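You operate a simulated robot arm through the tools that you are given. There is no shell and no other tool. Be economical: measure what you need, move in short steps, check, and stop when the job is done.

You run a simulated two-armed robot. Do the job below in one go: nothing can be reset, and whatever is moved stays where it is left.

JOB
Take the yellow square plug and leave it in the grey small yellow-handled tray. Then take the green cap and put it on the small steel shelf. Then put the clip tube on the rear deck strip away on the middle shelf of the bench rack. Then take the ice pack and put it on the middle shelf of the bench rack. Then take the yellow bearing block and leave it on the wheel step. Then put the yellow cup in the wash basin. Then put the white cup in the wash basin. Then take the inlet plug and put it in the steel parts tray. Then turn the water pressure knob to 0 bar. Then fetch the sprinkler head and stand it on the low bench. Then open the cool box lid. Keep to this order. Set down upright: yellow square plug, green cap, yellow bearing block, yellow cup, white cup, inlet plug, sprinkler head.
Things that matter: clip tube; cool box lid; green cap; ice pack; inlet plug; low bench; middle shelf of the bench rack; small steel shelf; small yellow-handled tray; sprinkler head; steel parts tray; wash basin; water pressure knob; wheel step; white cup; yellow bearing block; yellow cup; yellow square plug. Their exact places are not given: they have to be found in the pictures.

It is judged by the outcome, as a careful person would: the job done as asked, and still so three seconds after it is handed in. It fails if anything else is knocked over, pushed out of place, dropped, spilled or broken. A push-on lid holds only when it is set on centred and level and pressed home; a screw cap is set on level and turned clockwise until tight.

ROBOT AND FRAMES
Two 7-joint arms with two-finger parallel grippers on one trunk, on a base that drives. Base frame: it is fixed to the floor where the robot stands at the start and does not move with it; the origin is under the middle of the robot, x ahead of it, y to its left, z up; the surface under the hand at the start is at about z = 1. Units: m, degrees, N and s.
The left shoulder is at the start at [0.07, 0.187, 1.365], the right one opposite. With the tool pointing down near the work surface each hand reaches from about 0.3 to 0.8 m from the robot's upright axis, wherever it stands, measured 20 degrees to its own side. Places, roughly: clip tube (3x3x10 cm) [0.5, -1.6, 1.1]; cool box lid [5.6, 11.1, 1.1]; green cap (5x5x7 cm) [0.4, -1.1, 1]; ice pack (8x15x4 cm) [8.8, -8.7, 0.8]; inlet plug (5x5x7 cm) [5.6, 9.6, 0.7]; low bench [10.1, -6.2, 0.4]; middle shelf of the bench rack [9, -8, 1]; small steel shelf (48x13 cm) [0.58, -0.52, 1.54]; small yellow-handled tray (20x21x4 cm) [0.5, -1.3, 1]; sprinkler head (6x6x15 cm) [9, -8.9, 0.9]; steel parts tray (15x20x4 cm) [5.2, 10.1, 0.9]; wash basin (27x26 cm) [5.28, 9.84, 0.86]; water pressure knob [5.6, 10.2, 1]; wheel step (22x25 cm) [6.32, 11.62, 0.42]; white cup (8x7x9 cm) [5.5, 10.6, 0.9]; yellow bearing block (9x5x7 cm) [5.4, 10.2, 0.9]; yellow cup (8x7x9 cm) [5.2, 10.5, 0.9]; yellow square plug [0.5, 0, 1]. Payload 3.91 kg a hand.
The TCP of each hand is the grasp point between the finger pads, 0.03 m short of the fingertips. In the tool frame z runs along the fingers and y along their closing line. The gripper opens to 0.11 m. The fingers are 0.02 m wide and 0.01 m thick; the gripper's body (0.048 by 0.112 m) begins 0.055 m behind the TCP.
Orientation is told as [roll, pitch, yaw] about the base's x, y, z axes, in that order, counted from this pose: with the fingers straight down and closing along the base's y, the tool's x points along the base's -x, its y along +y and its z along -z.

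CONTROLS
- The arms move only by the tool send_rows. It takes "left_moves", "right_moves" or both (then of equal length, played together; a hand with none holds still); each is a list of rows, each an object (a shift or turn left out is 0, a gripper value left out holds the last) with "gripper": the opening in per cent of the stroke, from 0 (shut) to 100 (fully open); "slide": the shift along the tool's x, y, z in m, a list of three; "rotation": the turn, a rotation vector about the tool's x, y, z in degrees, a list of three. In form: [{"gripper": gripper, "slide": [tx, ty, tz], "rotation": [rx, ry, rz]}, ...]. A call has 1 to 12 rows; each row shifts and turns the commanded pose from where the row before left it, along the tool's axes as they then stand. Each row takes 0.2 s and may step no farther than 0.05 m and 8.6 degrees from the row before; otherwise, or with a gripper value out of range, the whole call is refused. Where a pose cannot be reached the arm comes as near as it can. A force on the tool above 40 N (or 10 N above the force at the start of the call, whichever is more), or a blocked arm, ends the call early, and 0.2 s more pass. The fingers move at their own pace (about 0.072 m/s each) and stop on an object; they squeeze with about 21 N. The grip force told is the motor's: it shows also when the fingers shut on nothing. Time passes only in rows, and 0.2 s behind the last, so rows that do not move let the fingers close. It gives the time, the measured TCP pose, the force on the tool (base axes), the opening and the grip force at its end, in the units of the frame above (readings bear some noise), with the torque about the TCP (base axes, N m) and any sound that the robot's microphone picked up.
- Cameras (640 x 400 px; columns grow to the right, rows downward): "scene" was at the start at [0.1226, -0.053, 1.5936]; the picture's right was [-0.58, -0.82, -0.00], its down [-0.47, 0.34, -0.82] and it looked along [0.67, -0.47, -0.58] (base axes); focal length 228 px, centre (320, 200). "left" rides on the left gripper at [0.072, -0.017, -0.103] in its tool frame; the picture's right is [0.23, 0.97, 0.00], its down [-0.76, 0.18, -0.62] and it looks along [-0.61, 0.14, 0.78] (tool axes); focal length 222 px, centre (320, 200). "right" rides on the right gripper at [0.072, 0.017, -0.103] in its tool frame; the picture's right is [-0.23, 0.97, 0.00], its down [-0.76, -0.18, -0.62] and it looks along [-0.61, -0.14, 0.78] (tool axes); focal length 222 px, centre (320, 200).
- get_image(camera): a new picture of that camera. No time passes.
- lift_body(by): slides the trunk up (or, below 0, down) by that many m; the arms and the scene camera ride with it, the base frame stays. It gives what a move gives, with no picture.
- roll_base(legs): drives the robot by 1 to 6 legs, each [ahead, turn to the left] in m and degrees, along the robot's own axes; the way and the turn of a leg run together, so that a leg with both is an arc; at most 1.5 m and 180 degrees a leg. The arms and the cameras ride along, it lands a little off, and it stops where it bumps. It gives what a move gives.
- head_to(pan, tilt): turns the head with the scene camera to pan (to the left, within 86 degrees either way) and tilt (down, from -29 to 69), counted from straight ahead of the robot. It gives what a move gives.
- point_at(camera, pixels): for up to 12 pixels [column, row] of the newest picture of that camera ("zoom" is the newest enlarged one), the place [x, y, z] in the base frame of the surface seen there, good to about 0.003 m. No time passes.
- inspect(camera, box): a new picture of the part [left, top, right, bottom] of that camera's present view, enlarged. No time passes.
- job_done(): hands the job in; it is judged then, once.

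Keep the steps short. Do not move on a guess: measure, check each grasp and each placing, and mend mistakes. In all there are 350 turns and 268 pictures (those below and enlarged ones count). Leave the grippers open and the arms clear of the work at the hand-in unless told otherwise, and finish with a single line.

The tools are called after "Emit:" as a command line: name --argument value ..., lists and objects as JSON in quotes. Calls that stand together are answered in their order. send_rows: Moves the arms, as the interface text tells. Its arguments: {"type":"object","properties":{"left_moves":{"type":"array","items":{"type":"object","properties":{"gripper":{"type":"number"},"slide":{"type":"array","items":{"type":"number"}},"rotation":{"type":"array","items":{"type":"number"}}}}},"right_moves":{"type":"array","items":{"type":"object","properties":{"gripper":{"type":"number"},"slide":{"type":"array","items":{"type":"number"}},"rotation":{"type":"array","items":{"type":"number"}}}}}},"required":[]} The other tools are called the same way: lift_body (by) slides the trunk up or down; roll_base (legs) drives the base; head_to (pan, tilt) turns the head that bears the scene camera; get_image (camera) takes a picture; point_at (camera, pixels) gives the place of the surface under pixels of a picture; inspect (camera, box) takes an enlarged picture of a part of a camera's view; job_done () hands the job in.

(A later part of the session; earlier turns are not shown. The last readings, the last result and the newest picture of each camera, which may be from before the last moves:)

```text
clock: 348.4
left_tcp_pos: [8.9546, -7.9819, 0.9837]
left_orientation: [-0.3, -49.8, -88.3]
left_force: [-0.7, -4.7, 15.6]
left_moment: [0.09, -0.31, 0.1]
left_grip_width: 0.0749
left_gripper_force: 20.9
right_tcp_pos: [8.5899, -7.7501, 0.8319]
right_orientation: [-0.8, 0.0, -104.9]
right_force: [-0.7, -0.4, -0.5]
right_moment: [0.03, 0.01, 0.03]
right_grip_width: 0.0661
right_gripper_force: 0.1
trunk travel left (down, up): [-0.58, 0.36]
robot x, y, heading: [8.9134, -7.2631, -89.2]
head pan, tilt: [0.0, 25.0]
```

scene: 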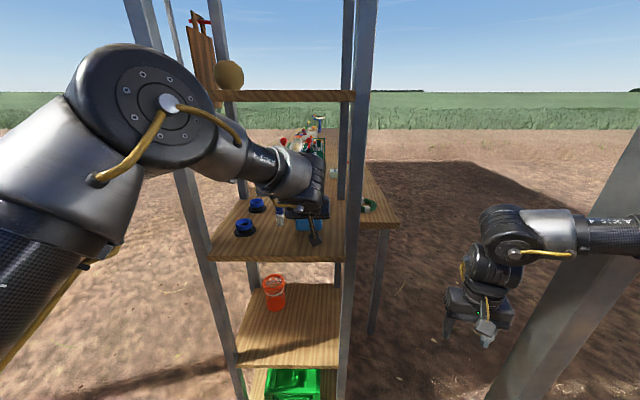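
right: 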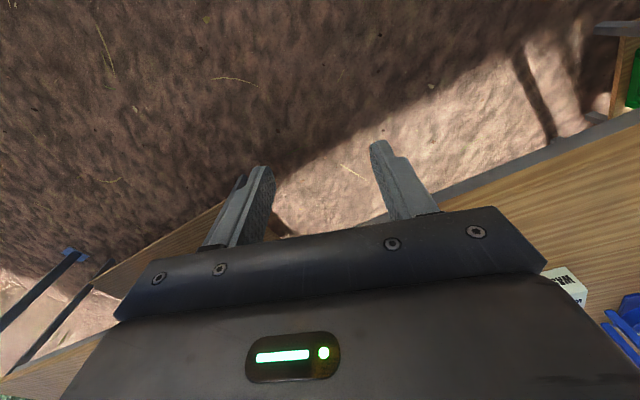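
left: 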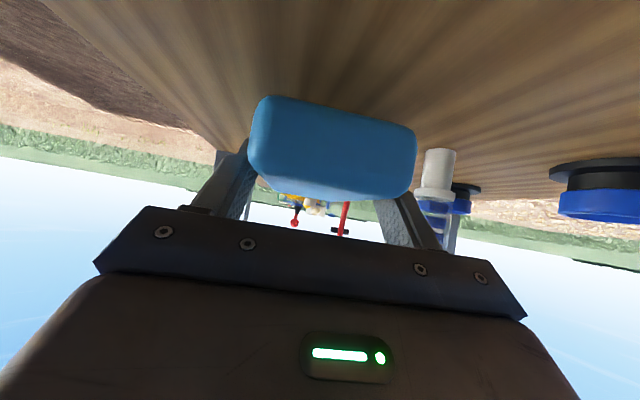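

Contact. I'll ease, open slightly (to about 8.5 cm) and withdraw.

Emit:
send_rows --left_moves '[{"slide": [-0.0011, 0, -0.001]}, {"gripper": 78}, {}, {"slide": [-0.004, 0, -0.02]}, {"slide": [0, 0, -0.03]}, {"slide": [0.013, 0, -0.0305]}, {"slide": [0.0259, 0, -0.0305]}]'

Emit:
get_image --camera "left"

Emit:
get_image --camera "scene"

```text
clock: 350.0
left_tcp_pos: [8.9514, -7.8718, 1.0275]
left_orientation: [-0.3, -49.4, -88.4]
left_force: [0.9, 0.3, -0.7]
left_moment: [-0.02, -0.03, 0.04]
left_grip_width: 0.0855
left_gripper_force: 0.1
right_tcp_pos: [8.5889, -7.748, 0.8301]
right_orientation: [-1.0, -0.1, -104.8]
right_force: [0.1, -0.4, 0.2]
right_moment: [0.01, 0.02, -0.03]
right_grip_width: 0.0658
right_gripper_force: 0.1
trunk travel left (down, up): [-0.58, 0.36]
robot x, y, heading: [8.9126, -7.2637, -89.2]
head pan, tilt: [0.0, 25.0]
```

```text
156 pictures are left
```

left: 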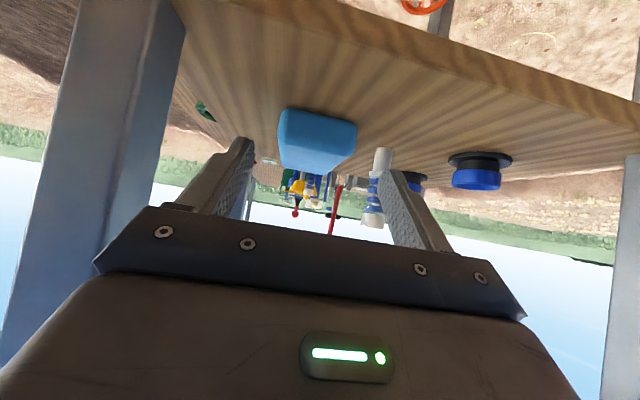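

```text
155 pictures are left
```

scene: 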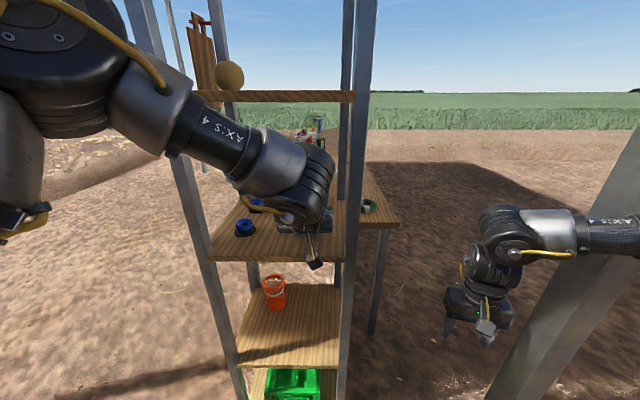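

Both are on the middle shelf. Now I'll retrace and head toward the other area near (5.4, 10).

Emit:
roll_base --legs '[[-0.28, 0], [0, 91], [-0.78, 0], [0, 37], [-0.65, 0]]'

Emit:
roll_base --legs '[[0, 115], [1.3, 0], [0, -60]]'

Emit:
head_to --pan 0 --tilt 10

Emit:
get_image --camera "scene"

```text
clock: 364.4
left_tcp_pos: [8.0834, -6.978, 1.0271]
left_orientation: [-0.3, -49.4, 36.4]
left_force: [0.2, 0.2, 0.0]
left_moment: [0.04, 0.04, -0.03]
left_grip_width: 0.0858
left_gripper_force: 0.0
right_tcp_pos: [8.1872, -7.347, 0.83]
right_orientation: [-0.9, -0.1, 19.9]
right_force: [0.7, -0.3, 0.4]
right_moment: [0.01, 0.02, -0.01]
right_grip_width: 0.0662
right_gripper_force: 0.0
trunk travel left (down, up): [-0.58, 0.36]
robot x, y, heading: [7.6074, -7.3568, 35.6]
head pan, tilt: [0.0, 25.0]
```

```text
clock: 378.3
left_tcp_pos: [6.454, -6.1029, 1.027]
left_orientation: [-0.2, -49.4, 91.2]
left_force: [0.5, 0.2, 0.0]
left_moment: [0.03, 0.01, 0.01]
left_grip_width: 0.0859
left_gripper_force: 0.0
right_tcp_pos: [6.8137, -6.2312, 0.8286]
right_orientation: [-1.0, 0.0, 74.6]
right_force: [1.7, 0.4, 0.6]
right_moment: [0.05, 0.02, -0.01]
right_grip_width: 0.066
right_gripper_force: 0.0
trunk travel left (down, up): [-0.58, 0.36]
robot x, y, heading: [6.4909, -6.7151, 90.5]
head pan, tilt: [0.0, 25.0]
```

```text
clock: 379.1
left_tcp_pos: [6.4533, -6.1034, 1.0264]
left_orientation: [-0.3, -49.5, 91.3]
left_force: [0.2, -0.3, -0.3]
left_moment: [-0.01, 0.02, -0.03]
left_grip_width: 0.0858
left_gripper_force: 0.0
right_tcp_pos: [6.8134, -6.2291, 0.83]
right_orientation: [-1.0, -0.1, 74.7]
right_force: [-0.3, 0.2, 0.5]
right_moment: [0.0, 0.04, -0.01]
right_grip_width: 0.0661
right_gripper_force: 0.1
trunk travel left (down, up): [-0.58, 0.36]
robot x, y, heading: [6.4895, -6.7082, 90.6]
head pan, tilt: [0.0, 10.0]
```

```text
154 pictures are left
```

scene: 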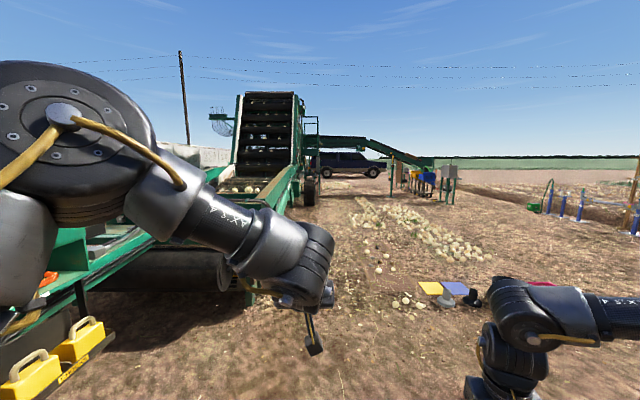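

Emit:
inspect --camera "scene" --box '[280, 120, 560, 260]'

Emit:
point_at --camera "scene" --pixels '[[312, 200], [275, 290], [345, 175], [395, 190], [445, 200], [430, 240], [370, 215], [350, 190], [435, 290], [500, 300], [330, 205], [290, 220]]'

```text
2.29 times, centred on (420, 190) of scene
```

zoom: 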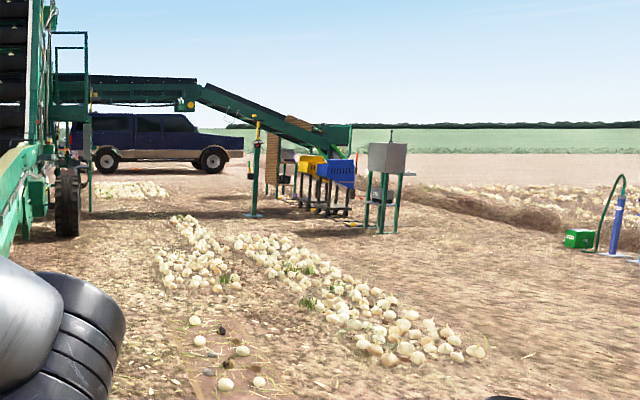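

```text
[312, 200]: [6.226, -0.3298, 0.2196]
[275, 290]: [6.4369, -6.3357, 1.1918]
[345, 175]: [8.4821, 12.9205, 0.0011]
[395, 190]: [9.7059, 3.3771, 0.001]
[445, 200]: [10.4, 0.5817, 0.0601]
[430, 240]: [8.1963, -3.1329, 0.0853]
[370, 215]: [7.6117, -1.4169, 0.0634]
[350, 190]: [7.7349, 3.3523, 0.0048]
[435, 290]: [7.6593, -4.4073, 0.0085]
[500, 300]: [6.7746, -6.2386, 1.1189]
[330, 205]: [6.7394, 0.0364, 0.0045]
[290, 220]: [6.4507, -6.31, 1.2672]
```

I'll measure the corridor between machine and onions.

Emit:
point_at --camera "zoom" --pixels '[[160, 262], [195, 320], [225, 383], [175, 222], [208, 340], [90, 210], [68, 235], [120, 260], [200, 365], [100, 190], [255, 215], [20, 260]]'

```text
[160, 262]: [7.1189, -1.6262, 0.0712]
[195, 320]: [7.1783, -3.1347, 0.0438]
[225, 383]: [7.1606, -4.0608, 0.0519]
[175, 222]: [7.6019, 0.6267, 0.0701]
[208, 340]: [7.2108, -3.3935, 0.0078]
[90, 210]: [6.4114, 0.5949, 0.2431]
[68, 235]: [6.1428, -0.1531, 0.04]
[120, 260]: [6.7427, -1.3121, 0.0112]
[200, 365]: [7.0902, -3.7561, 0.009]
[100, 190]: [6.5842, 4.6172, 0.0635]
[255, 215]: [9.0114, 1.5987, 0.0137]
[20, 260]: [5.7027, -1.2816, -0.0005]
```

The corridor is tight. I'll look to the right for an easier route.

Emit:
head_to --pan -45 --tilt 15

Emit:
get_image --camera "scene"

```text
clock: 380.2
left_tcp_pos: [6.4542, -6.1036, 1.0262]
left_orientation: [-0.3, -49.5, 91.2]
left_force: [0.3, -0.4, -0.7]
left_moment: [0.01, 0.01, 0.01]
left_grip_width: 0.0857
left_gripper_force: 0.0
right_tcp_pos: [6.813, -6.2315, 0.8296]
right_orientation: [-1.0, 0.0, 74.6]
right_force: [-0.4, 0.8, 0.3]
right_moment: [-0.02, -0.02, 0.04]
right_grip_width: 0.0661
right_gripper_force: 0.1
trunk travel left (down, up): [-0.58, 0.36]
robot x, y, heading: [6.4884, -6.7139, 90.5]
head pan, tilt: [-45.0, 15.0]
```

```text
152 pictures are left
```

scene: 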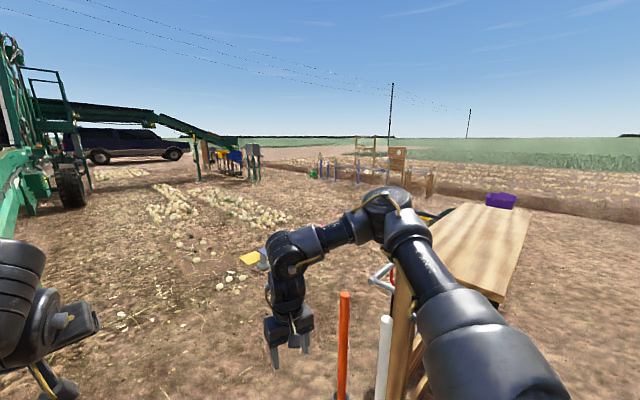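

Emit:
point_at --camera "scene" --pixels '[[290, 218], [262, 228], [240, 200], [215, 185], [250, 258], [268, 268], [220, 285], [122, 315], [325, 178], [250, 180], [200, 178], [342, 390]]'

Emit:
inspect --camera "scene" --box '[100, 130, 440, 330]'

```text
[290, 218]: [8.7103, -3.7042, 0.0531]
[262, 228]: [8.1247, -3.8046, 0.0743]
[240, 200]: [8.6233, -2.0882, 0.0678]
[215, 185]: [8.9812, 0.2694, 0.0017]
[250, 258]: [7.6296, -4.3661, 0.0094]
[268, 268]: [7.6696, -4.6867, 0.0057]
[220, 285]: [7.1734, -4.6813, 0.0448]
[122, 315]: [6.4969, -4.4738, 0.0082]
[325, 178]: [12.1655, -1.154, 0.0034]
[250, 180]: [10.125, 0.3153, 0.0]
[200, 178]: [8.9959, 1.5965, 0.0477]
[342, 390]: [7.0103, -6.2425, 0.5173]
```

```text
1.88 times, centred on (270, 230) of scene
```

zoom: 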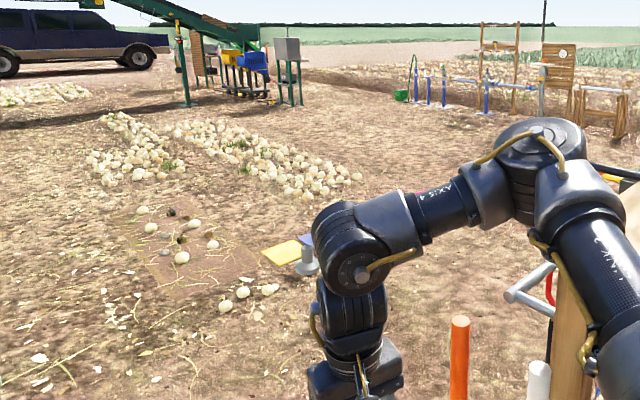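

The corridor follows a slant about 1 m wide. I'll check the machine's near edge on the left before moving along x≈6.5.

Emit:
head_to --pan 25 --tilt 20

Emit:
get_image --camera "scene"

Emit:
point_at --camera "scene" --pixels '[[150, 300], [200, 330], [100, 350], [250, 250], [300, 230], [330, 200], [395, 170], [420, 190], [60, 280], [350, 150], [370, 250], [430, 240]]'

```text
clock: 381.6
left_tcp_pos: [6.4541, -6.1031, 1.0267]
left_orientation: [-0.2, -49.5, 91.2]
left_force: [0.3, 0.1, 0.3]
left_moment: [-0.01, 0.0, 0.04]
left_grip_width: 0.0857
left_gripper_force: 0.0
right_tcp_pos: [6.8141, -6.2307, 0.8294]
right_orientation: [-1.0, 0.1, 74.6]
right_force: [0.5, 0.0, -0.8]
right_moment: [0.0, 0.02, 0.03]
right_grip_width: 0.0662
right_gripper_force: 0.1
trunk travel left (down, up): [-0.58, 0.36]
robot x, y, heading: [6.4918, -6.7142, 90.6]
head pan, tilt: [25.0, 20.0]
```

```text
150 pictures are left
```

scene: 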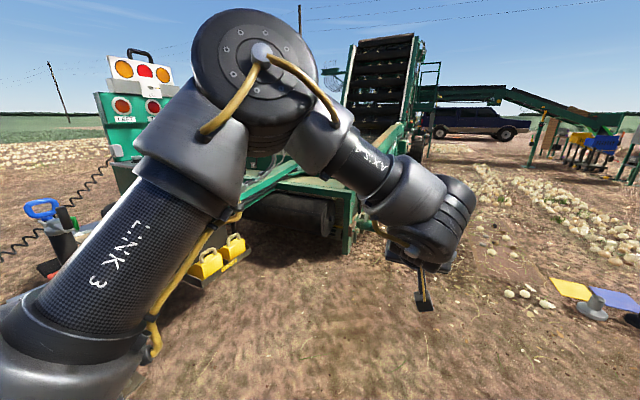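

```text
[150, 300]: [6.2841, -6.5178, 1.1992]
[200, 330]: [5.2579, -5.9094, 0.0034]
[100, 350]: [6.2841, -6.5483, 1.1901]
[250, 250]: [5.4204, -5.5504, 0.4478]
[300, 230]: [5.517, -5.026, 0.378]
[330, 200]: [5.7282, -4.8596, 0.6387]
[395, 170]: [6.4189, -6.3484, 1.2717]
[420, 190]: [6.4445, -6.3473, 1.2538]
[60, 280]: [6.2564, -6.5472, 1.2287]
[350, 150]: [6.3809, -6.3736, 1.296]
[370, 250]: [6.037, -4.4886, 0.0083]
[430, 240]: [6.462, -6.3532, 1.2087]
```

The machine's edge is at x≈5.8, so x=6.5 is clear. I'll drive 3.7 m ahead and look again.

Emit:
roll_base --legs '[[1.3, 0], [1.2, 0], [1.2, 0]]'

Emit:
head_to --pan 0 --tilt 15

Emit:
get_image --camera "scene"

Emit:
point_at --camera "scene" --pixels '[[300, 230], [310, 200], [270, 250], [290, 180], [370, 230], [365, 250], [380, 210], [345, 190], [330, 180], [400, 180], [320, 280], [340, 230]]'

```text
clock: 399.4
left_tcp_pos: [6.3475, -2.4359, 1.0261]
left_orientation: [-0.3, -49.5, 92.3]
left_force: [0.2, 0.8, -0.4]
left_moment: [0.01, -0.01, 0.0]
left_grip_width: 0.0855
left_gripper_force: 0.0
right_tcp_pos: [6.7111, -2.5561, 0.8298]
right_orientation: [-1.0, 0.0, 75.7]
right_force: [0.3, 0.0, -0.2]
right_moment: [0.0, -0.02, -0.01]
right_grip_width: 0.0663
right_gripper_force: 0.1
trunk travel left (down, up): [-0.58, 0.36]
robot x, y, heading: [6.3954, -3.0489, 91.5]
head pan, tilt: [25.0, 20.0]
```

```text
clock: 400.3
left_tcp_pos: [6.3473, -2.4354, 1.027]
left_orientation: [-0.2, -49.3, 92.2]
left_force: [-0.1, -0.1, 0.7]
left_moment: [-0.03, -0.01, -0.01]
left_grip_width: 0.086
left_gripper_force: 0.1
right_tcp_pos: [6.7114, -2.5562, 0.8302]
right_orientation: [-1.0, -0.2, 75.7]
right_force: [-0.7, -0.4, 0.9]
right_moment: [0.02, -0.01, 0.01]
right_grip_width: 0.066
right_gripper_force: 0.0
trunk travel left (down, up): [-0.58, 0.36]
robot x, y, heading: [6.3927, -3.0433, 91.6]
head pan, tilt: [0.0, 15.0]
```

```text
149 pictures are left
```

scene: 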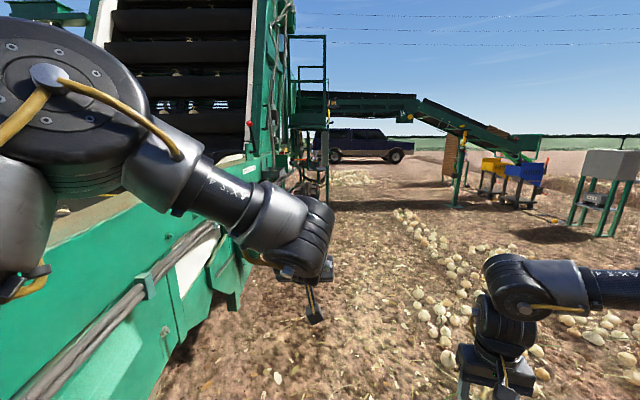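

```text
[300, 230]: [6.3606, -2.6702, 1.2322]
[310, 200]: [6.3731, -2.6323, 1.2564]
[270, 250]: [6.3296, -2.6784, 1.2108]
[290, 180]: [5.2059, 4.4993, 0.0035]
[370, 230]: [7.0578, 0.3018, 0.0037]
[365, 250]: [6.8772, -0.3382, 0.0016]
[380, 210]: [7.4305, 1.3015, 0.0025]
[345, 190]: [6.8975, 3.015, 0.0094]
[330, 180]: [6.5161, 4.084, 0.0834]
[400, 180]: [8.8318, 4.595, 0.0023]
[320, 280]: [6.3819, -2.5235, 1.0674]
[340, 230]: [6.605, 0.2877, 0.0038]
```

Emit:
point_at --camera "scene" --pixels '[[277, 378], [420, 318], [442, 357], [417, 293], [398, 213], [407, 232], [326, 190], [326, 120], [245, 290], [300, 185], [240, 250], [310, 160]]'

```text
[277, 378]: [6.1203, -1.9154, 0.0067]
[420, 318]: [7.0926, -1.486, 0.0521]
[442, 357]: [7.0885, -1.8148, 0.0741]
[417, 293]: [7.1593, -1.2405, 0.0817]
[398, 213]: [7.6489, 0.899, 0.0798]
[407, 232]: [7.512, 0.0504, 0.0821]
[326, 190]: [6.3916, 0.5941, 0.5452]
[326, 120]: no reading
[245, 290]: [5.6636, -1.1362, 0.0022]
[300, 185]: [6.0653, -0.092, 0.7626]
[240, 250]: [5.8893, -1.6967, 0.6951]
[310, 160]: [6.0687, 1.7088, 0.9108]
```

Clear path along heading ~81°. I'll drive it.

Emit:
roll_base --legs '[[0, -10.3], [1.3, 0], [1.3, 0], [1.3, 0], [1.2, 0]]'

Emit:
get_image --camera "scene"

Emit:
point_at --camera "scene" --pixels '[[320, 170], [250, 200], [200, 220], [300, 150], [400, 170], [280, 250], [400, 250], [340, 200], [150, 230], [350, 300]]'

```text
clock: 425.5
left_tcp_pos: [7.4184, 2.5794, 1.0261]
left_orientation: [-0.3, -49.4, 79.9]
left_force: [0.7, -0.4, -0.3]
left_moment: [0.01, 0.04, 0.03]
left_grip_width: 0.086
left_gripper_force: 0.1
right_tcp_pos: [7.7471, 2.3847, 0.8299]
right_orientation: [-0.9, 0.0, 63.2]
right_force: [0.5, 0.1, -0.1]
right_moment: [0.0, -0.02, -0.02]
right_grip_width: 0.066
right_gripper_force: 0.2
trunk travel left (down, up): [-0.58, 0.36]
robot x, y, heading: [7.3337, 1.9724, 79.2]
head pan, tilt: [0.0, 15.0]
```

```text
148 pictures are left
```

scene: 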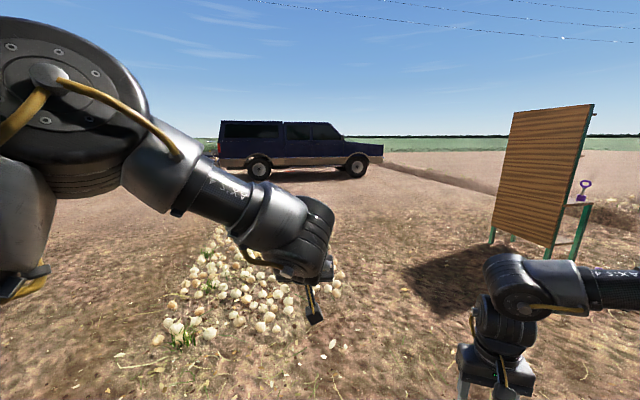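

```text
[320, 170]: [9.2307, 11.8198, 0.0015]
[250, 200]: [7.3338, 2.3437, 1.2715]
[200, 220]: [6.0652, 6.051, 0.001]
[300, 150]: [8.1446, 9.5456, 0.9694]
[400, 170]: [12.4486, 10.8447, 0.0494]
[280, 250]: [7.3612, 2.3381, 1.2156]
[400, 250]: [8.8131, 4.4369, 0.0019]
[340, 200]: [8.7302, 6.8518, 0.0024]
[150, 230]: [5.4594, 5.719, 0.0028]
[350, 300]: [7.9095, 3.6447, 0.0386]
```

A second onion pile lies ahead. I'll measure it and look left at the target area.

Emit:
point_at --camera "scene" --pixels '[[158, 340], [182, 342], [340, 290], [335, 270], [215, 235], [262, 325], [200, 260], [237, 222]]'

Emit:
head_to --pan 40 --tilt 8

Emit:
get_image --camera "scene"

```text
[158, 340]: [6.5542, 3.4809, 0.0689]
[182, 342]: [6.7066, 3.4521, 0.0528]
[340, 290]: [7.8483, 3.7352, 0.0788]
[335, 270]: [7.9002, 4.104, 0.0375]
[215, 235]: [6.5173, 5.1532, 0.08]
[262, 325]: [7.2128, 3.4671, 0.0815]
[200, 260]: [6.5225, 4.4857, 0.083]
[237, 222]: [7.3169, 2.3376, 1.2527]
```

```text
clock: 426.5
left_tcp_pos: [7.4181, 2.5786, 1.026]
left_orientation: [-0.2, -49.5, 79.9]
left_force: [-0.3, 0.5, 0.4]
left_moment: [0.02, 0.0, 0.0]
left_grip_width: 0.0857
left_gripper_force: 0.1
right_tcp_pos: [7.7453, 2.3844, 0.8294]
right_orientation: [-0.9, 0.0, 63.3]
right_force: [0.6, -0.8, 0.1]
right_moment: [0.01, -0.03, 0.01]
right_grip_width: 0.0659
right_gripper_force: 0.1
trunk travel left (down, up): [-0.58, 0.36]
robot x, y, heading: [7.3342, 1.9767, 79.3]
head pan, tilt: [40.0, 8.0]
```

```text
147 pictures are left
```

scene: 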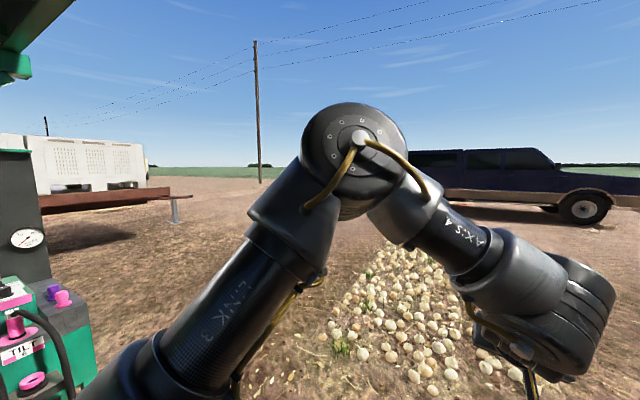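

Emit:
point_at --camera "scene" --pixels '[[90, 360], [70, 310], [45, 250], [20, 100], [100, 385], [335, 340], [340, 325], [370, 270], [230, 240], [175, 220], [410, 190], [440, 200]]'

Emit:
inspect --camera "scene" --box '[120, 140, 460, 260]'

```text
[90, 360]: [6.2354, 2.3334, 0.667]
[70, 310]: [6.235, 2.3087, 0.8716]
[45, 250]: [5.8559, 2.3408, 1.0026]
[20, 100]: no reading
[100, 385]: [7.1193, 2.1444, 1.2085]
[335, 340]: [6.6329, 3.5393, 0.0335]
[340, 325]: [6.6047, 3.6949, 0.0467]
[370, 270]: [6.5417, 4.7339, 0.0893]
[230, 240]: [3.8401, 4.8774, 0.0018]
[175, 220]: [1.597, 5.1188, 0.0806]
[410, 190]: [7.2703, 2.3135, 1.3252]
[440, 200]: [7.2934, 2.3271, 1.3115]
```

```text
1.88 times, centred on (290, 200) of scene
```

zoom: 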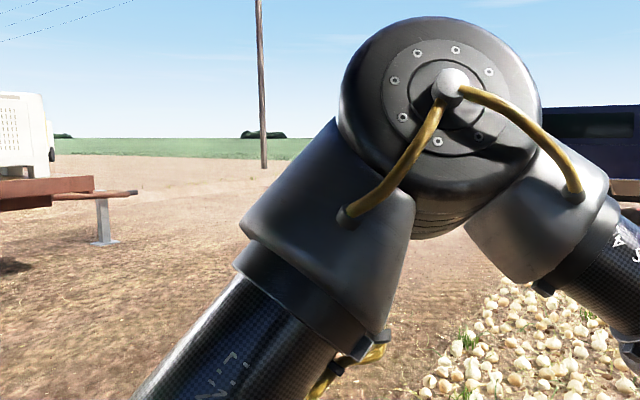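

I'll take the open route on the right around the onion pile.

Emit:
roll_base --legs '[[0, -13], [1.45, 0], [1.45, 0], [0, 42], [1.5, 0], [0, 40]]'

Emit:
head_to --pan -20 --tilt 8

Emit:
get_image --camera "scene"

```text
clock: 434.4
left_tcp_pos: [8.1029, 3.8904, 1.0254]
left_orientation: [-0.2, -49.3, 68.5]
left_force: [-0.6, 0.1, -0.7]
left_moment: [0.02, 0.03, 0.0]
left_grip_width: 0.0855
left_gripper_force: 0.0
right_tcp_pos: [8.3849, 3.6354, 0.8289]
right_orientation: [-0.9, 0.1, 52.0]
right_force: [0.7, 0.3, -0.1]
right_moment: [0.01, -0.01, -0.01]
right_grip_width: 0.066
right_gripper_force: 0.0
trunk travel left (down, up): [-0.58, 0.36]
robot x, y, heading: [7.899, 3.3114, 67.8]
head pan, tilt: [40.0, 8.0]
stopped in leg 2: the robot was blocked; the commanded pose is now the measured one
```

```text
clock: 435.8
left_tcp_pos: [8.1021, 3.8903, 1.0254]
left_orientation: [-0.3, -49.3, 68.4]
left_force: [-0.1, 0.1, -0.1]
left_moment: [0.01, 0.04, 0.02]
left_grip_width: 0.0858
left_gripper_force: 0.0
right_tcp_pos: [8.3861, 3.6335, 0.8311]
right_orientation: [-1.1, 0.0, 52.0]
right_force: [-0.6, 0.4, 1.1]
right_moment: [0.0, 0.01, -0.03]
right_grip_width: 0.0661
right_gripper_force: 0.0
trunk travel left (down, up): [-0.58, 0.36]
robot x, y, heading: [7.8946, 3.3076, 68.2]
head pan, tilt: [-20.0, 8.0]
```

```text
145 pictures are left
```

scene: 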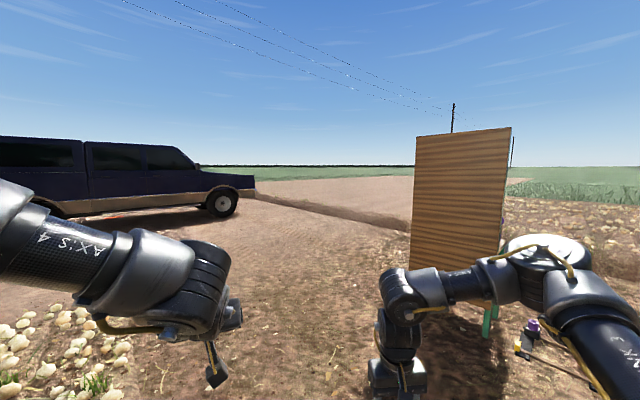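

The base touched something (likely an onion at about 0.42 m). I'll back off; first measure the panel on the right.

Emit:
point_at --camera "scene" --pixels '[[415, 262], [485, 320], [440, 220], [500, 200], [525, 350], [320, 260], [250, 300], [126, 345], [105, 395], [150, 360]]'

Emit:
roll_base --legs '[[-0.2, 0]]'

```text
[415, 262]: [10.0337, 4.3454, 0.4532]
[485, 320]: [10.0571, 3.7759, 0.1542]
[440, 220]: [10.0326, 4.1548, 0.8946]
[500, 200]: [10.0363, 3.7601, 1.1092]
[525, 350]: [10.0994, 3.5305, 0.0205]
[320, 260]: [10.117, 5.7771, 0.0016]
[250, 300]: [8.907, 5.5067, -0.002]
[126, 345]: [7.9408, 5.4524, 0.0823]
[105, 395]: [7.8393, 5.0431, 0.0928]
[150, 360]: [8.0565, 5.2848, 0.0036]
```

```text
clock: 437.3
left_tcp_pos: [8.0307, 3.7049, 1.0268]
left_orientation: [-0.3, -49.4, 68.1]
left_force: [0.2, -0.4, 0.6]
left_moment: [0.01, 0.0, 0.0]
left_grip_width: 0.0858
left_gripper_force: 0.1
right_tcp_pos: [8.3123, 3.4475, 0.8304]
right_orientation: [-1.0, 0.1, 51.5]
right_force: [0.3, -0.4, -0.8]
right_moment: [0.01, 0.0, -0.02]
right_grip_width: 0.066
right_gripper_force: 0.1
trunk travel left (down, up): [-0.58, 0.36]
robot x, y, heading: [7.8277, 3.1327, 67.7]
head pan, tilt: [-20.0, 8.0]
```

I'll swing wider around the pile at x≈8.9.

Emit:
roll_base --legs '[[0, -33], [1.3, 0], [0, 57], [1.2, 0], [1.2, 0], [0, 58]]'

Emit:
head_to --pan -15 --tilt 8

Emit:
get_image --camera "scene"

```text
clock: 461.8
left_tcp_pos: [8.2608, 6.549, 1.0263]
left_orientation: [-0.4, -49.3, 150.1]
left_force: [0.3, -0.1, 0.5]
left_moment: [0.04, 0.03, 0.01]
left_grip_width: 0.0855
left_gripper_force: 0.0
right_tcp_pos: [8.5552, 6.7907, 0.8298]
right_orientation: [-0.9, 0.0, 133.5]
right_force: [-0.2, -0.4, -0.6]
right_moment: [0.03, -0.03, -0.01]
right_grip_width: 0.0658
right_gripper_force: 0.1
trunk travel left (down, up): [-0.58, 0.36]
robot x, y, heading: [8.8019, 6.2632, 149.4]
head pan, tilt: [-20.0, 8.0]
```

```text
clock: 462.5
left_tcp_pos: [8.2609, 6.55, 1.0239]
left_orientation: [-0.1, -49.4, 150.1]
left_force: [0.5, 1.4, -0.1]
left_moment: [-0.03, 0.02, 0.02]
left_grip_width: 0.0855
left_gripper_force: 0.0
right_tcp_pos: [8.5553, 6.791, 0.8301]
right_orientation: [-1.0, 0.1, 133.7]
right_force: [-0.3, -0.9, 0.5]
right_moment: [-0.02, 0.0, -0.02]
right_grip_width: 0.0661
right_gripper_force: 0.0
trunk travel left (down, up): [-0.58, 0.36]
robot x, y, heading: [8.8044, 6.2612, 149.3]
head pan, tilt: [-15.0, 8.0]
```

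```text
144 pictures are left
```

scene: 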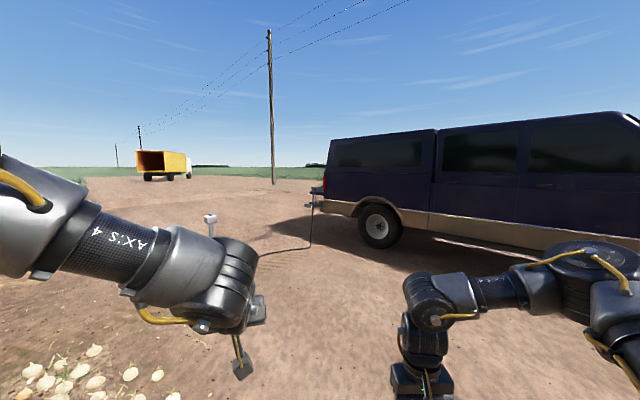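

Emit:
inspect --camera "scene" --box '[190, 150, 430, 280]'

Emit:
point_at --camera "scene" --pixels '[[210, 236], [325, 210], [312, 198], [270, 250], [308, 243], [160, 373], [130, 373], [380, 245], [430, 215], [290, 300]]'

```text
2.67 times, centred on (310, 215) of scene
```

zoom: 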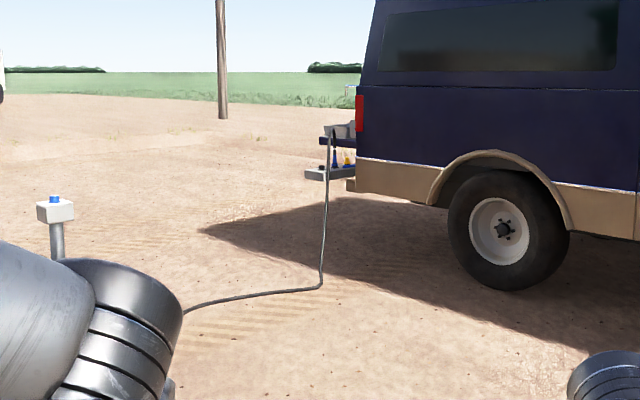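

```text
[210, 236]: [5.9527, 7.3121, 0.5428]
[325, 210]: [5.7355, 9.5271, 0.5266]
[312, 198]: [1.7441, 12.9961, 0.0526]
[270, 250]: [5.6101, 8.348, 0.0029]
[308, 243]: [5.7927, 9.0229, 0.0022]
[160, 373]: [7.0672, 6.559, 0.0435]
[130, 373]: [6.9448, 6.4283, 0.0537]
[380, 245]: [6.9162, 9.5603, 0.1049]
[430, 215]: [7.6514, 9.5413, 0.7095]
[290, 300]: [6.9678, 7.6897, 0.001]
```

The hose runs from the pillar (5.95,7.3) to the truck's rear. I'll go round the pillar's south side to reach the rear from the west.

Emit:
roll_base --legs '[[0, -4.5], [1.07, 0], [1.07, 0], [0, 81], [0.95, 0], [0.95, 0]]'

Emit:
roll_base --legs '[[0, -91], [0.95, 0], [0.95, 0], [0, -50]]'

Emit:
head_to --pan 0 --tilt 10

Emit:
get_image --camera "scene"

```text
clock: 467.1
left_tcp_pos: [7.6411, 7.0556, 1.0524]
left_orientation: [0.3, -52.8, 144.3]
left_force: [0.9, -0.5, -2.5]
left_moment: [0.04, 0.21, 0.03]
left_grip_width: 0.0858
left_gripper_force: 0.1
right_tcp_pos: [7.9486, 7.2804, 0.8477]
right_orientation: [0.0, -3.2, 132.5]
right_force: [1.0, -0.6, -1.6]
right_moment: [0.02, 0.03, 0.01]
right_grip_width: 0.0659
right_gripper_force: 0.0
trunk travel left (down, up): [-0.58, 0.36]
robot x, y, heading: [8.1107, 6.7544, 144.2]
head pan, tilt: [-15.0, 8.0]
stopped in leg 2: the robot was blocked; the commanded pose is now the measured one
```

```text
clock: 482.6
left_tcp_pos: [9.7732, 8.3696, 1.0393]
left_orientation: [-0.3, -51.2, 6.0]
left_force: [-0.6, -0.4, 0.0]
left_moment: [-0.03, 0.0, -0.01]
left_grip_width: 0.0857
left_gripper_force: 0.0
right_tcp_pos: [9.6837, 7.9988, 0.8402]
right_orientation: [-0.5, -1.9, -8.7]
right_force: [0.6, -0.5, -0.3]
right_moment: [0.01, -0.01, -0.02]
right_grip_width: 0.066
right_gripper_force: 0.0
trunk travel left (down, up): [-0.58, 0.36]
robot x, y, heading: [9.1962, 8.2836, 5.1]
head pan, tilt: [-15.0, 8.0]
```

```text
clock: 483.4
left_tcp_pos: [9.7736, 8.368, 1.0391]
left_orientation: [-0.2, -51.2, 6.2]
left_force: [-0.2, -0.3, 0.3]
left_moment: [-0.01, 0.02, 0.01]
left_grip_width: 0.0857
left_gripper_force: 0.0
right_tcp_pos: [9.6851, 7.9992, 0.84]
right_orientation: [-0.5, -1.9, -8.6]
right_force: [-0.5, 0.0, 0.1]
right_moment: [0.0, 0.01, 0.0]
right_grip_width: 0.0661
right_gripper_force: 0.1
trunk travel left (down, up): [-0.58, 0.36]
robot x, y, heading: [9.1935, 8.2812, 5.5]
head pan, tilt: [0.0, 10.0]
```

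```text
142 pictures are left
```

scene: 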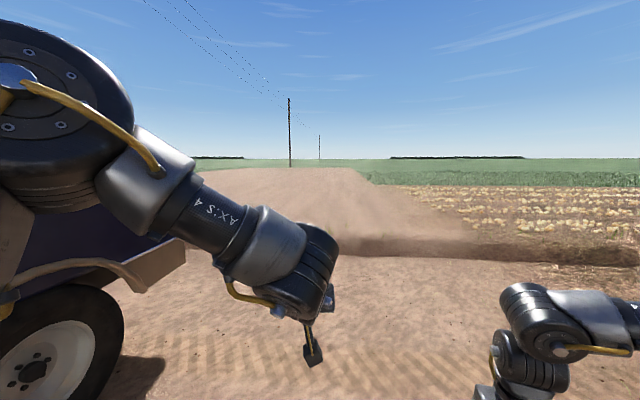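

The first drive was blocked near (8.1, 6.75), so the second went elsewhere. From now on I'll check each drive. I'll turn around and look at what blocked me.

Emit:
roll_base --legs '[[0, -155]]'

Emit:
head_to --pan 15 --tilt 25

Emit:
get_image --camera "scene"

```text
clock: 490.1
left_tcp_pos: [8.7229, 7.9377, 1.0403]
left_orientation: [-0.4, -51.2, -146.4]
left_force: [-0.9, 0.1, -0.2]
left_moment: [0.0, 0.02, 0.0]
left_grip_width: 0.0857
left_gripper_force: 0.1
right_tcp_pos: [8.6307, 8.3082, 0.8399]
right_orientation: [-0.5, -1.9, -161.0]
right_force: [0.2, -0.4, 0.0]
right_moment: [0.03, -0.01, 0.01]
right_grip_width: 0.0659
right_gripper_force: 0.0
trunk travel left (down, up): [-0.58, 0.36]
robot x, y, heading: [9.1978, 8.2857, -147.0]
head pan, tilt: [0.0, 10.0]
```

```text
clock: 490.8
left_tcp_pos: [8.7232, 7.9381, 1.0394]
left_orientation: [-0.2, -51.3, -146.3]
left_force: [0.0, 0.3, 0.0]
left_moment: [0.01, 0.04, 0.02]
left_grip_width: 0.0857
left_gripper_force: 0.0
right_tcp_pos: [8.6296, 8.3088, 0.8403]
right_orientation: [-0.5, -2.0, -161.0]
right_force: [-1.0, 0.3, 1.4]
right_moment: [0.03, -0.04, 0.01]
right_grip_width: 0.066
right_gripper_force: 0.1
trunk travel left (down, up): [-0.58, 0.36]
robot x, y, heading: [9.1963, 8.2839, -146.8]
head pan, tilt: [15.0, 25.0]
```

```text
141 pictures are left
```

scene: 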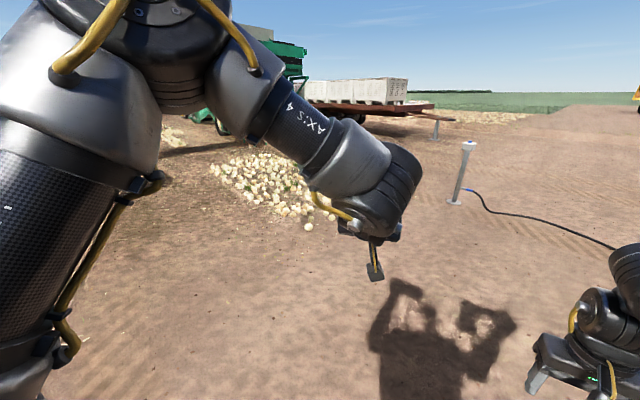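

Emit:
inspect --camera "scene" --box '[130, 130, 420, 320]'

Emit:
point_at --camera "scene" --pixels '[[308, 227], [283, 213], [250, 190], [215, 170], [290, 195], [455, 202], [470, 190], [560, 222], [300, 260], [240, 230]]'

```text
2.11 times, centred on (275, 225) of scene
```

zoom: 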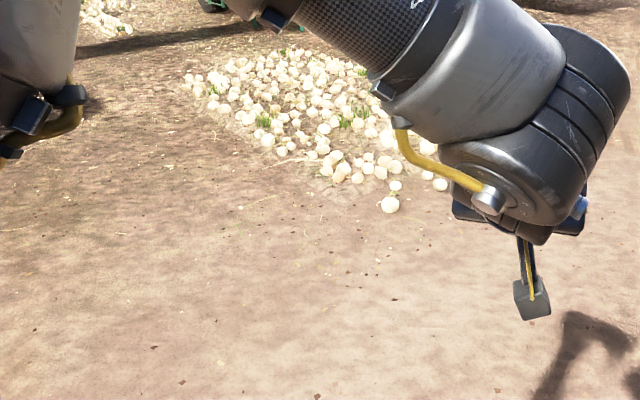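

```text
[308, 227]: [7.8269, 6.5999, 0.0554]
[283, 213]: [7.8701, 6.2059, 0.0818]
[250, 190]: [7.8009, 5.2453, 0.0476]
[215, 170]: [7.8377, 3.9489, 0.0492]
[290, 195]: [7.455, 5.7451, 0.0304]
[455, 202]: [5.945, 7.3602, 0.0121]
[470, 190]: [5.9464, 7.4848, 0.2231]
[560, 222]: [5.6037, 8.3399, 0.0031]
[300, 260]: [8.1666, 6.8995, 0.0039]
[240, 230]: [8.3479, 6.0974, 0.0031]
```

The hit was an outlying onion at (7.83, 6.60). I'll take a line further from the pile: west to (7.0,7.55), then southwest.

Emit:
roll_base --legs '[[0, -14.8], [1.16, 0], [1.16, 0]]'

```text
clock: 503.0
left_tcp_pos: [6.4857, 7.3301, 1.0406]
left_orientation: [-0.3, -51.2, -160.7]
left_force: [-0.5, -0.4, 0.5]
left_moment: [0.04, 0.01, -0.01]
left_grip_width: 0.0859
left_gripper_force: 0.0
right_tcp_pos: [6.487, 7.71, 0.8407]
right_orientation: [-0.5, -1.8, -175.3]
right_force: [0.1, 0.4, -0.4]
right_moment: [-0.01, -0.01, -0.01]
right_grip_width: 0.066
right_gripper_force: 0.0
trunk travel left (down, up): [-0.58, 0.36]
robot x, y, heading: [7.0305, 7.5457, -161.1]
head pan, tilt: [15.0, 25.0]
```

Emit:
roll_base --legs '[[0, 27.6], [0.95, 0], [0.95, 0]]'

Emit:
get_image --camera "scene"

```text
clock: 513.8
left_tcp_pos: [5.3338, 5.7535, 1.0399]
left_orientation: [-0.3, -51.1, -133.0]
left_force: [0.0, -0.2, 0.0]
left_moment: [0.04, -0.03, -0.03]
left_grip_width: 0.0859
left_gripper_force: 0.0
right_tcp_pos: [5.1567, 6.092, 0.8395]
right_orientation: [-0.5, -1.9, -147.7]
right_force: [-0.1, 0.0, -0.4]
right_moment: [-0.01, 0.02, 0.01]
right_grip_width: 0.0659
right_gripper_force: 0.1
trunk travel left (down, up): [-0.58, 0.36]
robot x, y, heading: [5.7121, 6.2005, -133.4]
head pan, tilt: [15.0, 25.0]
```

```text
139 pictures are left
```

scene: 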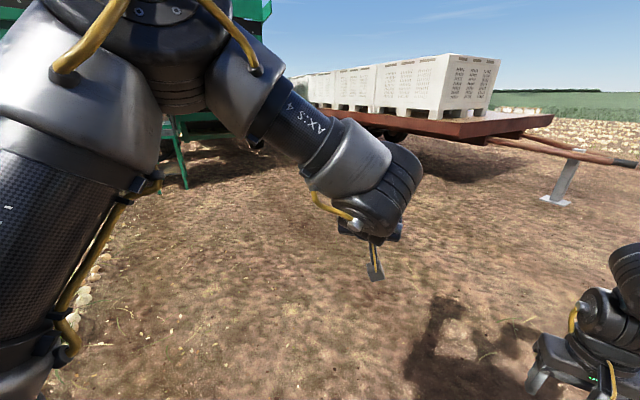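

Emit:
roll_base --legs '[[0, -91], [0.95, 0], [0.95, 0], [0, -75]]'

Emit:
head_to --pan 0 --tilt 15

Emit:
get_image --camera "scene"

```text
clock: 530.5
left_tcp_pos: [4.6268, 8.0741, 1.0399]
left_orientation: [-0.3, -51.2, 61.7]
left_force: [-0.3, 0.3, 0.3]
left_moment: [0.0, -0.03, -0.01]
left_grip_width: 0.0855
left_gripper_force: 0.1
right_tcp_pos: [4.8806, 7.7919, 0.8415]
right_orientation: [-0.6, -2.0, 47.2]
right_force: [-0.2, 0.2, -0.7]
right_moment: [0.0, -0.02, 0.01]
right_grip_width: 0.066
right_gripper_force: 0.1
trunk travel left (down, up): [-0.58, 0.36]
robot x, y, heading: [4.3753, 7.5468, 61.2]
head pan, tilt: [15.0, 25.0]
```

```text
clock: 531.2
left_tcp_pos: [4.6265, 8.0732, 1.0395]
left_orientation: [-0.2, -51.2, 61.6]
left_force: [1.2, -0.5, -0.6]
left_moment: [-0.01, 0.01, -0.01]
left_grip_width: 0.0859
left_gripper_force: 0.1
right_tcp_pos: [4.881, 7.7908, 0.8398]
right_orientation: [-0.5, -1.9, 47.2]
right_force: [0.5, -0.2, -0.1]
right_moment: [0.01, 0.05, -0.01]
right_grip_width: 0.0659
right_gripper_force: 0.1
trunk travel left (down, up): [-0.58, 0.36]
robot x, y, heading: [4.3736, 7.5479, 61.0]
head pan, tilt: [0.0, 15.0]
```

```text
138 pictures are left
```

scene: 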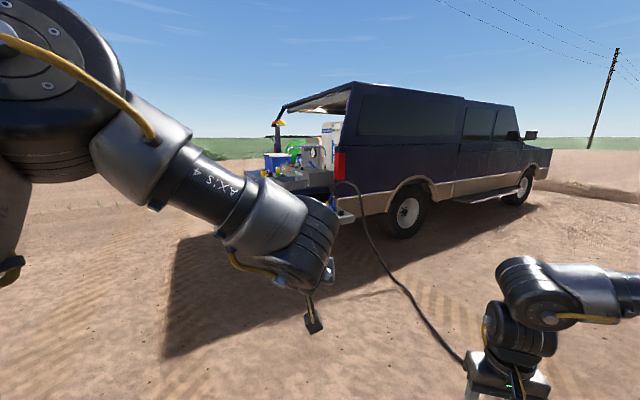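

The truck's open rear with tailgate is visible. I'll drive to about (4.3, 10) and face it.

Emit:
roll_base --legs '[[0, 31], [1.25, 0], [1.25, 0], [0, -90]]'

Emit:
head_to --pan 0 --tilt 20

Emit:
get_image --camera "scene"

```text
clock: 548.9
left_tcp_pos: [4.8334, 10.1068, 1.0404]
left_orientation: [-0.3, -51.3, 2.9]
left_force: [-0.1, 0.1, 0.0]
left_moment: [-0.01, 0.01, -0.01]
left_grip_width: 0.0857
left_gripper_force: 0.0
right_tcp_pos: [4.7214, 9.7418, 0.841]
right_orientation: [-0.5, -2.0, -11.6]
right_force: [-0.2, -1.3, 0.0]
right_moment: [-0.02, -0.01, 0.02]
right_grip_width: 0.066
right_gripper_force: 0.0
trunk travel left (down, up): [-0.58, 0.36]
robot x, y, heading: [4.2529, 10.0506, 2.5]
head pan, tilt: [0.0, 15.0]
```

```text
clock: 549.5
left_tcp_pos: [4.8336, 10.1066, 1.0408]
left_orientation: [-0.2, -51.2, 2.8]
left_force: [0.2, 0.2, -0.7]
left_moment: [0.02, -0.01, -0.01]
left_grip_width: 0.086
left_gripper_force: 0.1
right_tcp_pos: [4.7225, 9.7417, 0.8405]
right_orientation: [-0.5, -2.0, -11.5]
right_force: [-0.4, 0.5, -0.3]
right_moment: [-0.01, 0.03, -0.02]
right_grip_width: 0.066
right_gripper_force: 0.0
trunk travel left (down, up): [-0.58, 0.36]
robot x, y, heading: [4.2518, 10.051, 2.2]
head pan, tilt: [0.0, 20.0]
```

```text
137 pictures are left
```

scene: 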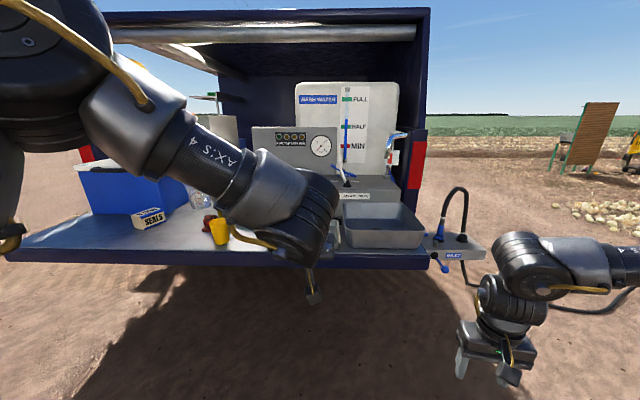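

I'll raise the trunk for a better view and zoom in on the tailgate.

Emit:
lift_body --by 0.3

Emit:
head_to --pan 0 --tilt 28

Emit:
get_image --camera "scene"

Emit:
inspect --camera "scene" --box '[220, 90, 500, 270]'

```text
clock: 552.5
left_tcp_pos: [4.8337, 10.1055, 1.3399]
left_orientation: [-0.2, -51.3, 2.7]
left_force: [0.3, -0.6, 0.0]
left_moment: [0.01, -0.01, 0.0]
left_grip_width: 0.0861
left_gripper_force: 0.1
right_tcp_pos: [4.7226, 9.7415, 1.1397]
right_orientation: [-0.7, -2.0, -11.5]
right_force: [-0.1, 0.7, -0.3]
right_moment: [-0.03, 0.02, 0.0]
right_grip_width: 0.0658
right_gripper_force: 0.0
trunk travel left (down, up): [-0.88, 0.06]
robot x, y, heading: [4.25, 10.0511, 2.5]
head pan, tilt: [0.0, 20.0]
```

```text
clock: 553.2
left_tcp_pos: [4.8332, 10.1062, 1.3398]
left_orientation: [-0.2, -51.2, 2.9]
left_force: [0.8, -0.5, 0.4]
left_moment: [0.0, 0.01, -0.02]
left_grip_width: 0.0857
left_gripper_force: 0.2
right_tcp_pos: [4.7234, 9.7415, 1.1405]
right_orientation: [-0.6, -1.9, -11.5]
right_force: [-0.4, 0.0, 0.3]
right_moment: [-0.02, 0.01, -0.02]
right_grip_width: 0.066
right_gripper_force: 0.1
trunk travel left (down, up): [-0.88, 0.06]
robot x, y, heading: [4.248, 10.0521, 2.3]
head pan, tilt: [0.0, 28.0]
```

```text
136 pictures are left
```

scene: 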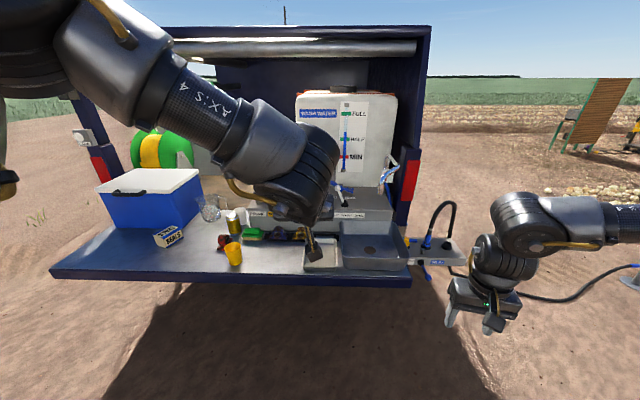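

```text
2.22 times, centred on (360, 180) of scene
```

zoom: 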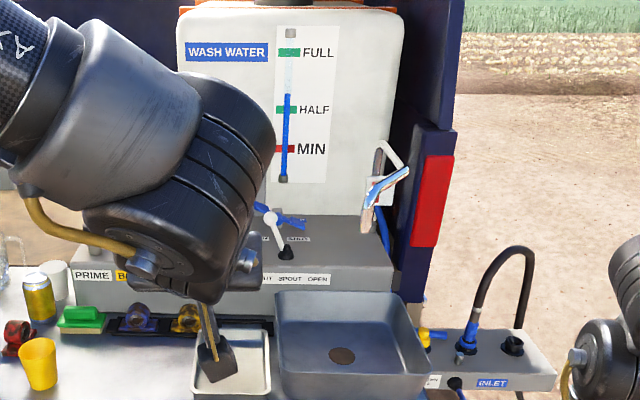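

I'll bring the left hand to tool-down and move it to the left, out of view.

Emit:
send_rows --left_moves '[{"slide": [0.03, 0.03, 0.0], "rotation": [0, 7.3, 0]}, {"slide": [0.03, 0.03, 0.0], "rotation": [0, 7.3, 0]}, {"slide": [0.03, 0.03, 0.0], "rotation": [0, 7.3, 0]}, {"slide": [0.02, 0.03, 0.02], "rotation": [0, 7.3, 0]}, {"slide": [0.02, 0.03, 0.02], "rotation": [0, 7.3, 0]}, {"slide": [0.01, 0.03, 0.03], "rotation": [0, 7.3, 0]}, {"slide": [0, 0.03, 0.03], "rotation": [0, 7.3, 0]}, {"slide": [0, 0.03, 0.03], "rotation": [0, 0, -8]}, {"rotation": [0, 0, -8]}, {"slide": [0, 0.03, 0]}, {"slide": [0, 0.03, 0]}]'

Emit:
get_image --camera "scene"

```text
clock: 555.6
left_tcp_pos: [4.6755, 10.3451, 1.1303]
left_orientation: [-0.3, 0.0, 18.7]
left_force: [-0.1, 0.4, -0.2]
left_moment: [-0.02, 0.01, -0.01]
left_grip_width: 0.0859
left_gripper_force: 0.1
left hand out of reach, approached as far as the arm can: row 6, 7
right_tcp_pos: [4.7221, 9.7457, 1.1418]
right_orientation: [-0.8, -2.2, -11.5]
right_force: [0.3, -0.1, -0.1]
right_moment: [0.0, -0.02, -0.02]
right_grip_width: 0.0661
right_gripper_force: 0.0
trunk travel left (down, up): [-0.88, 0.06]
robot x, y, heading: [4.2514, 10.0562, 2.0]
head pan, tilt: [0.0, 28.0]
```

```text
134 pictures are left
```

scene: 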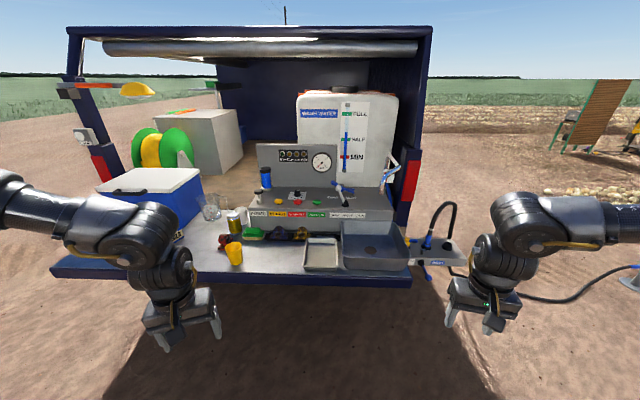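

Clear view. I'll zoom in on the work area.

Emit:
inspect --camera "scene" --box '[190, 140, 350, 280]'

Emit:
inspect --camera "scene" --box '[310, 170, 470, 290]'

```text
2.86 times, centred on (270, 210) of scene
```

zoom: 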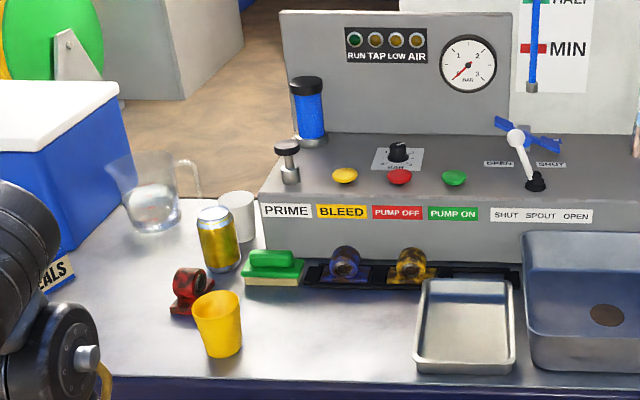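

```text
3.33 times, centred on (390, 230) of scene
```

zoom: 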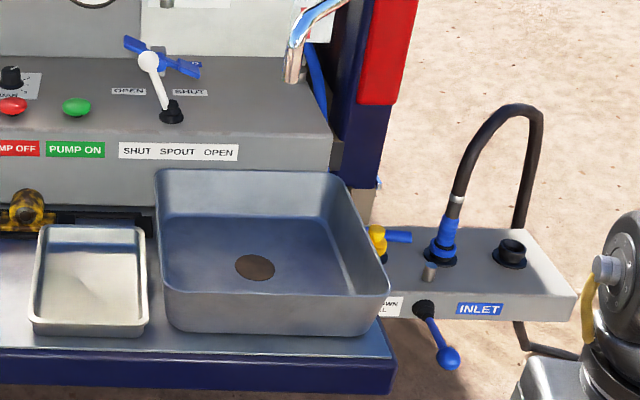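

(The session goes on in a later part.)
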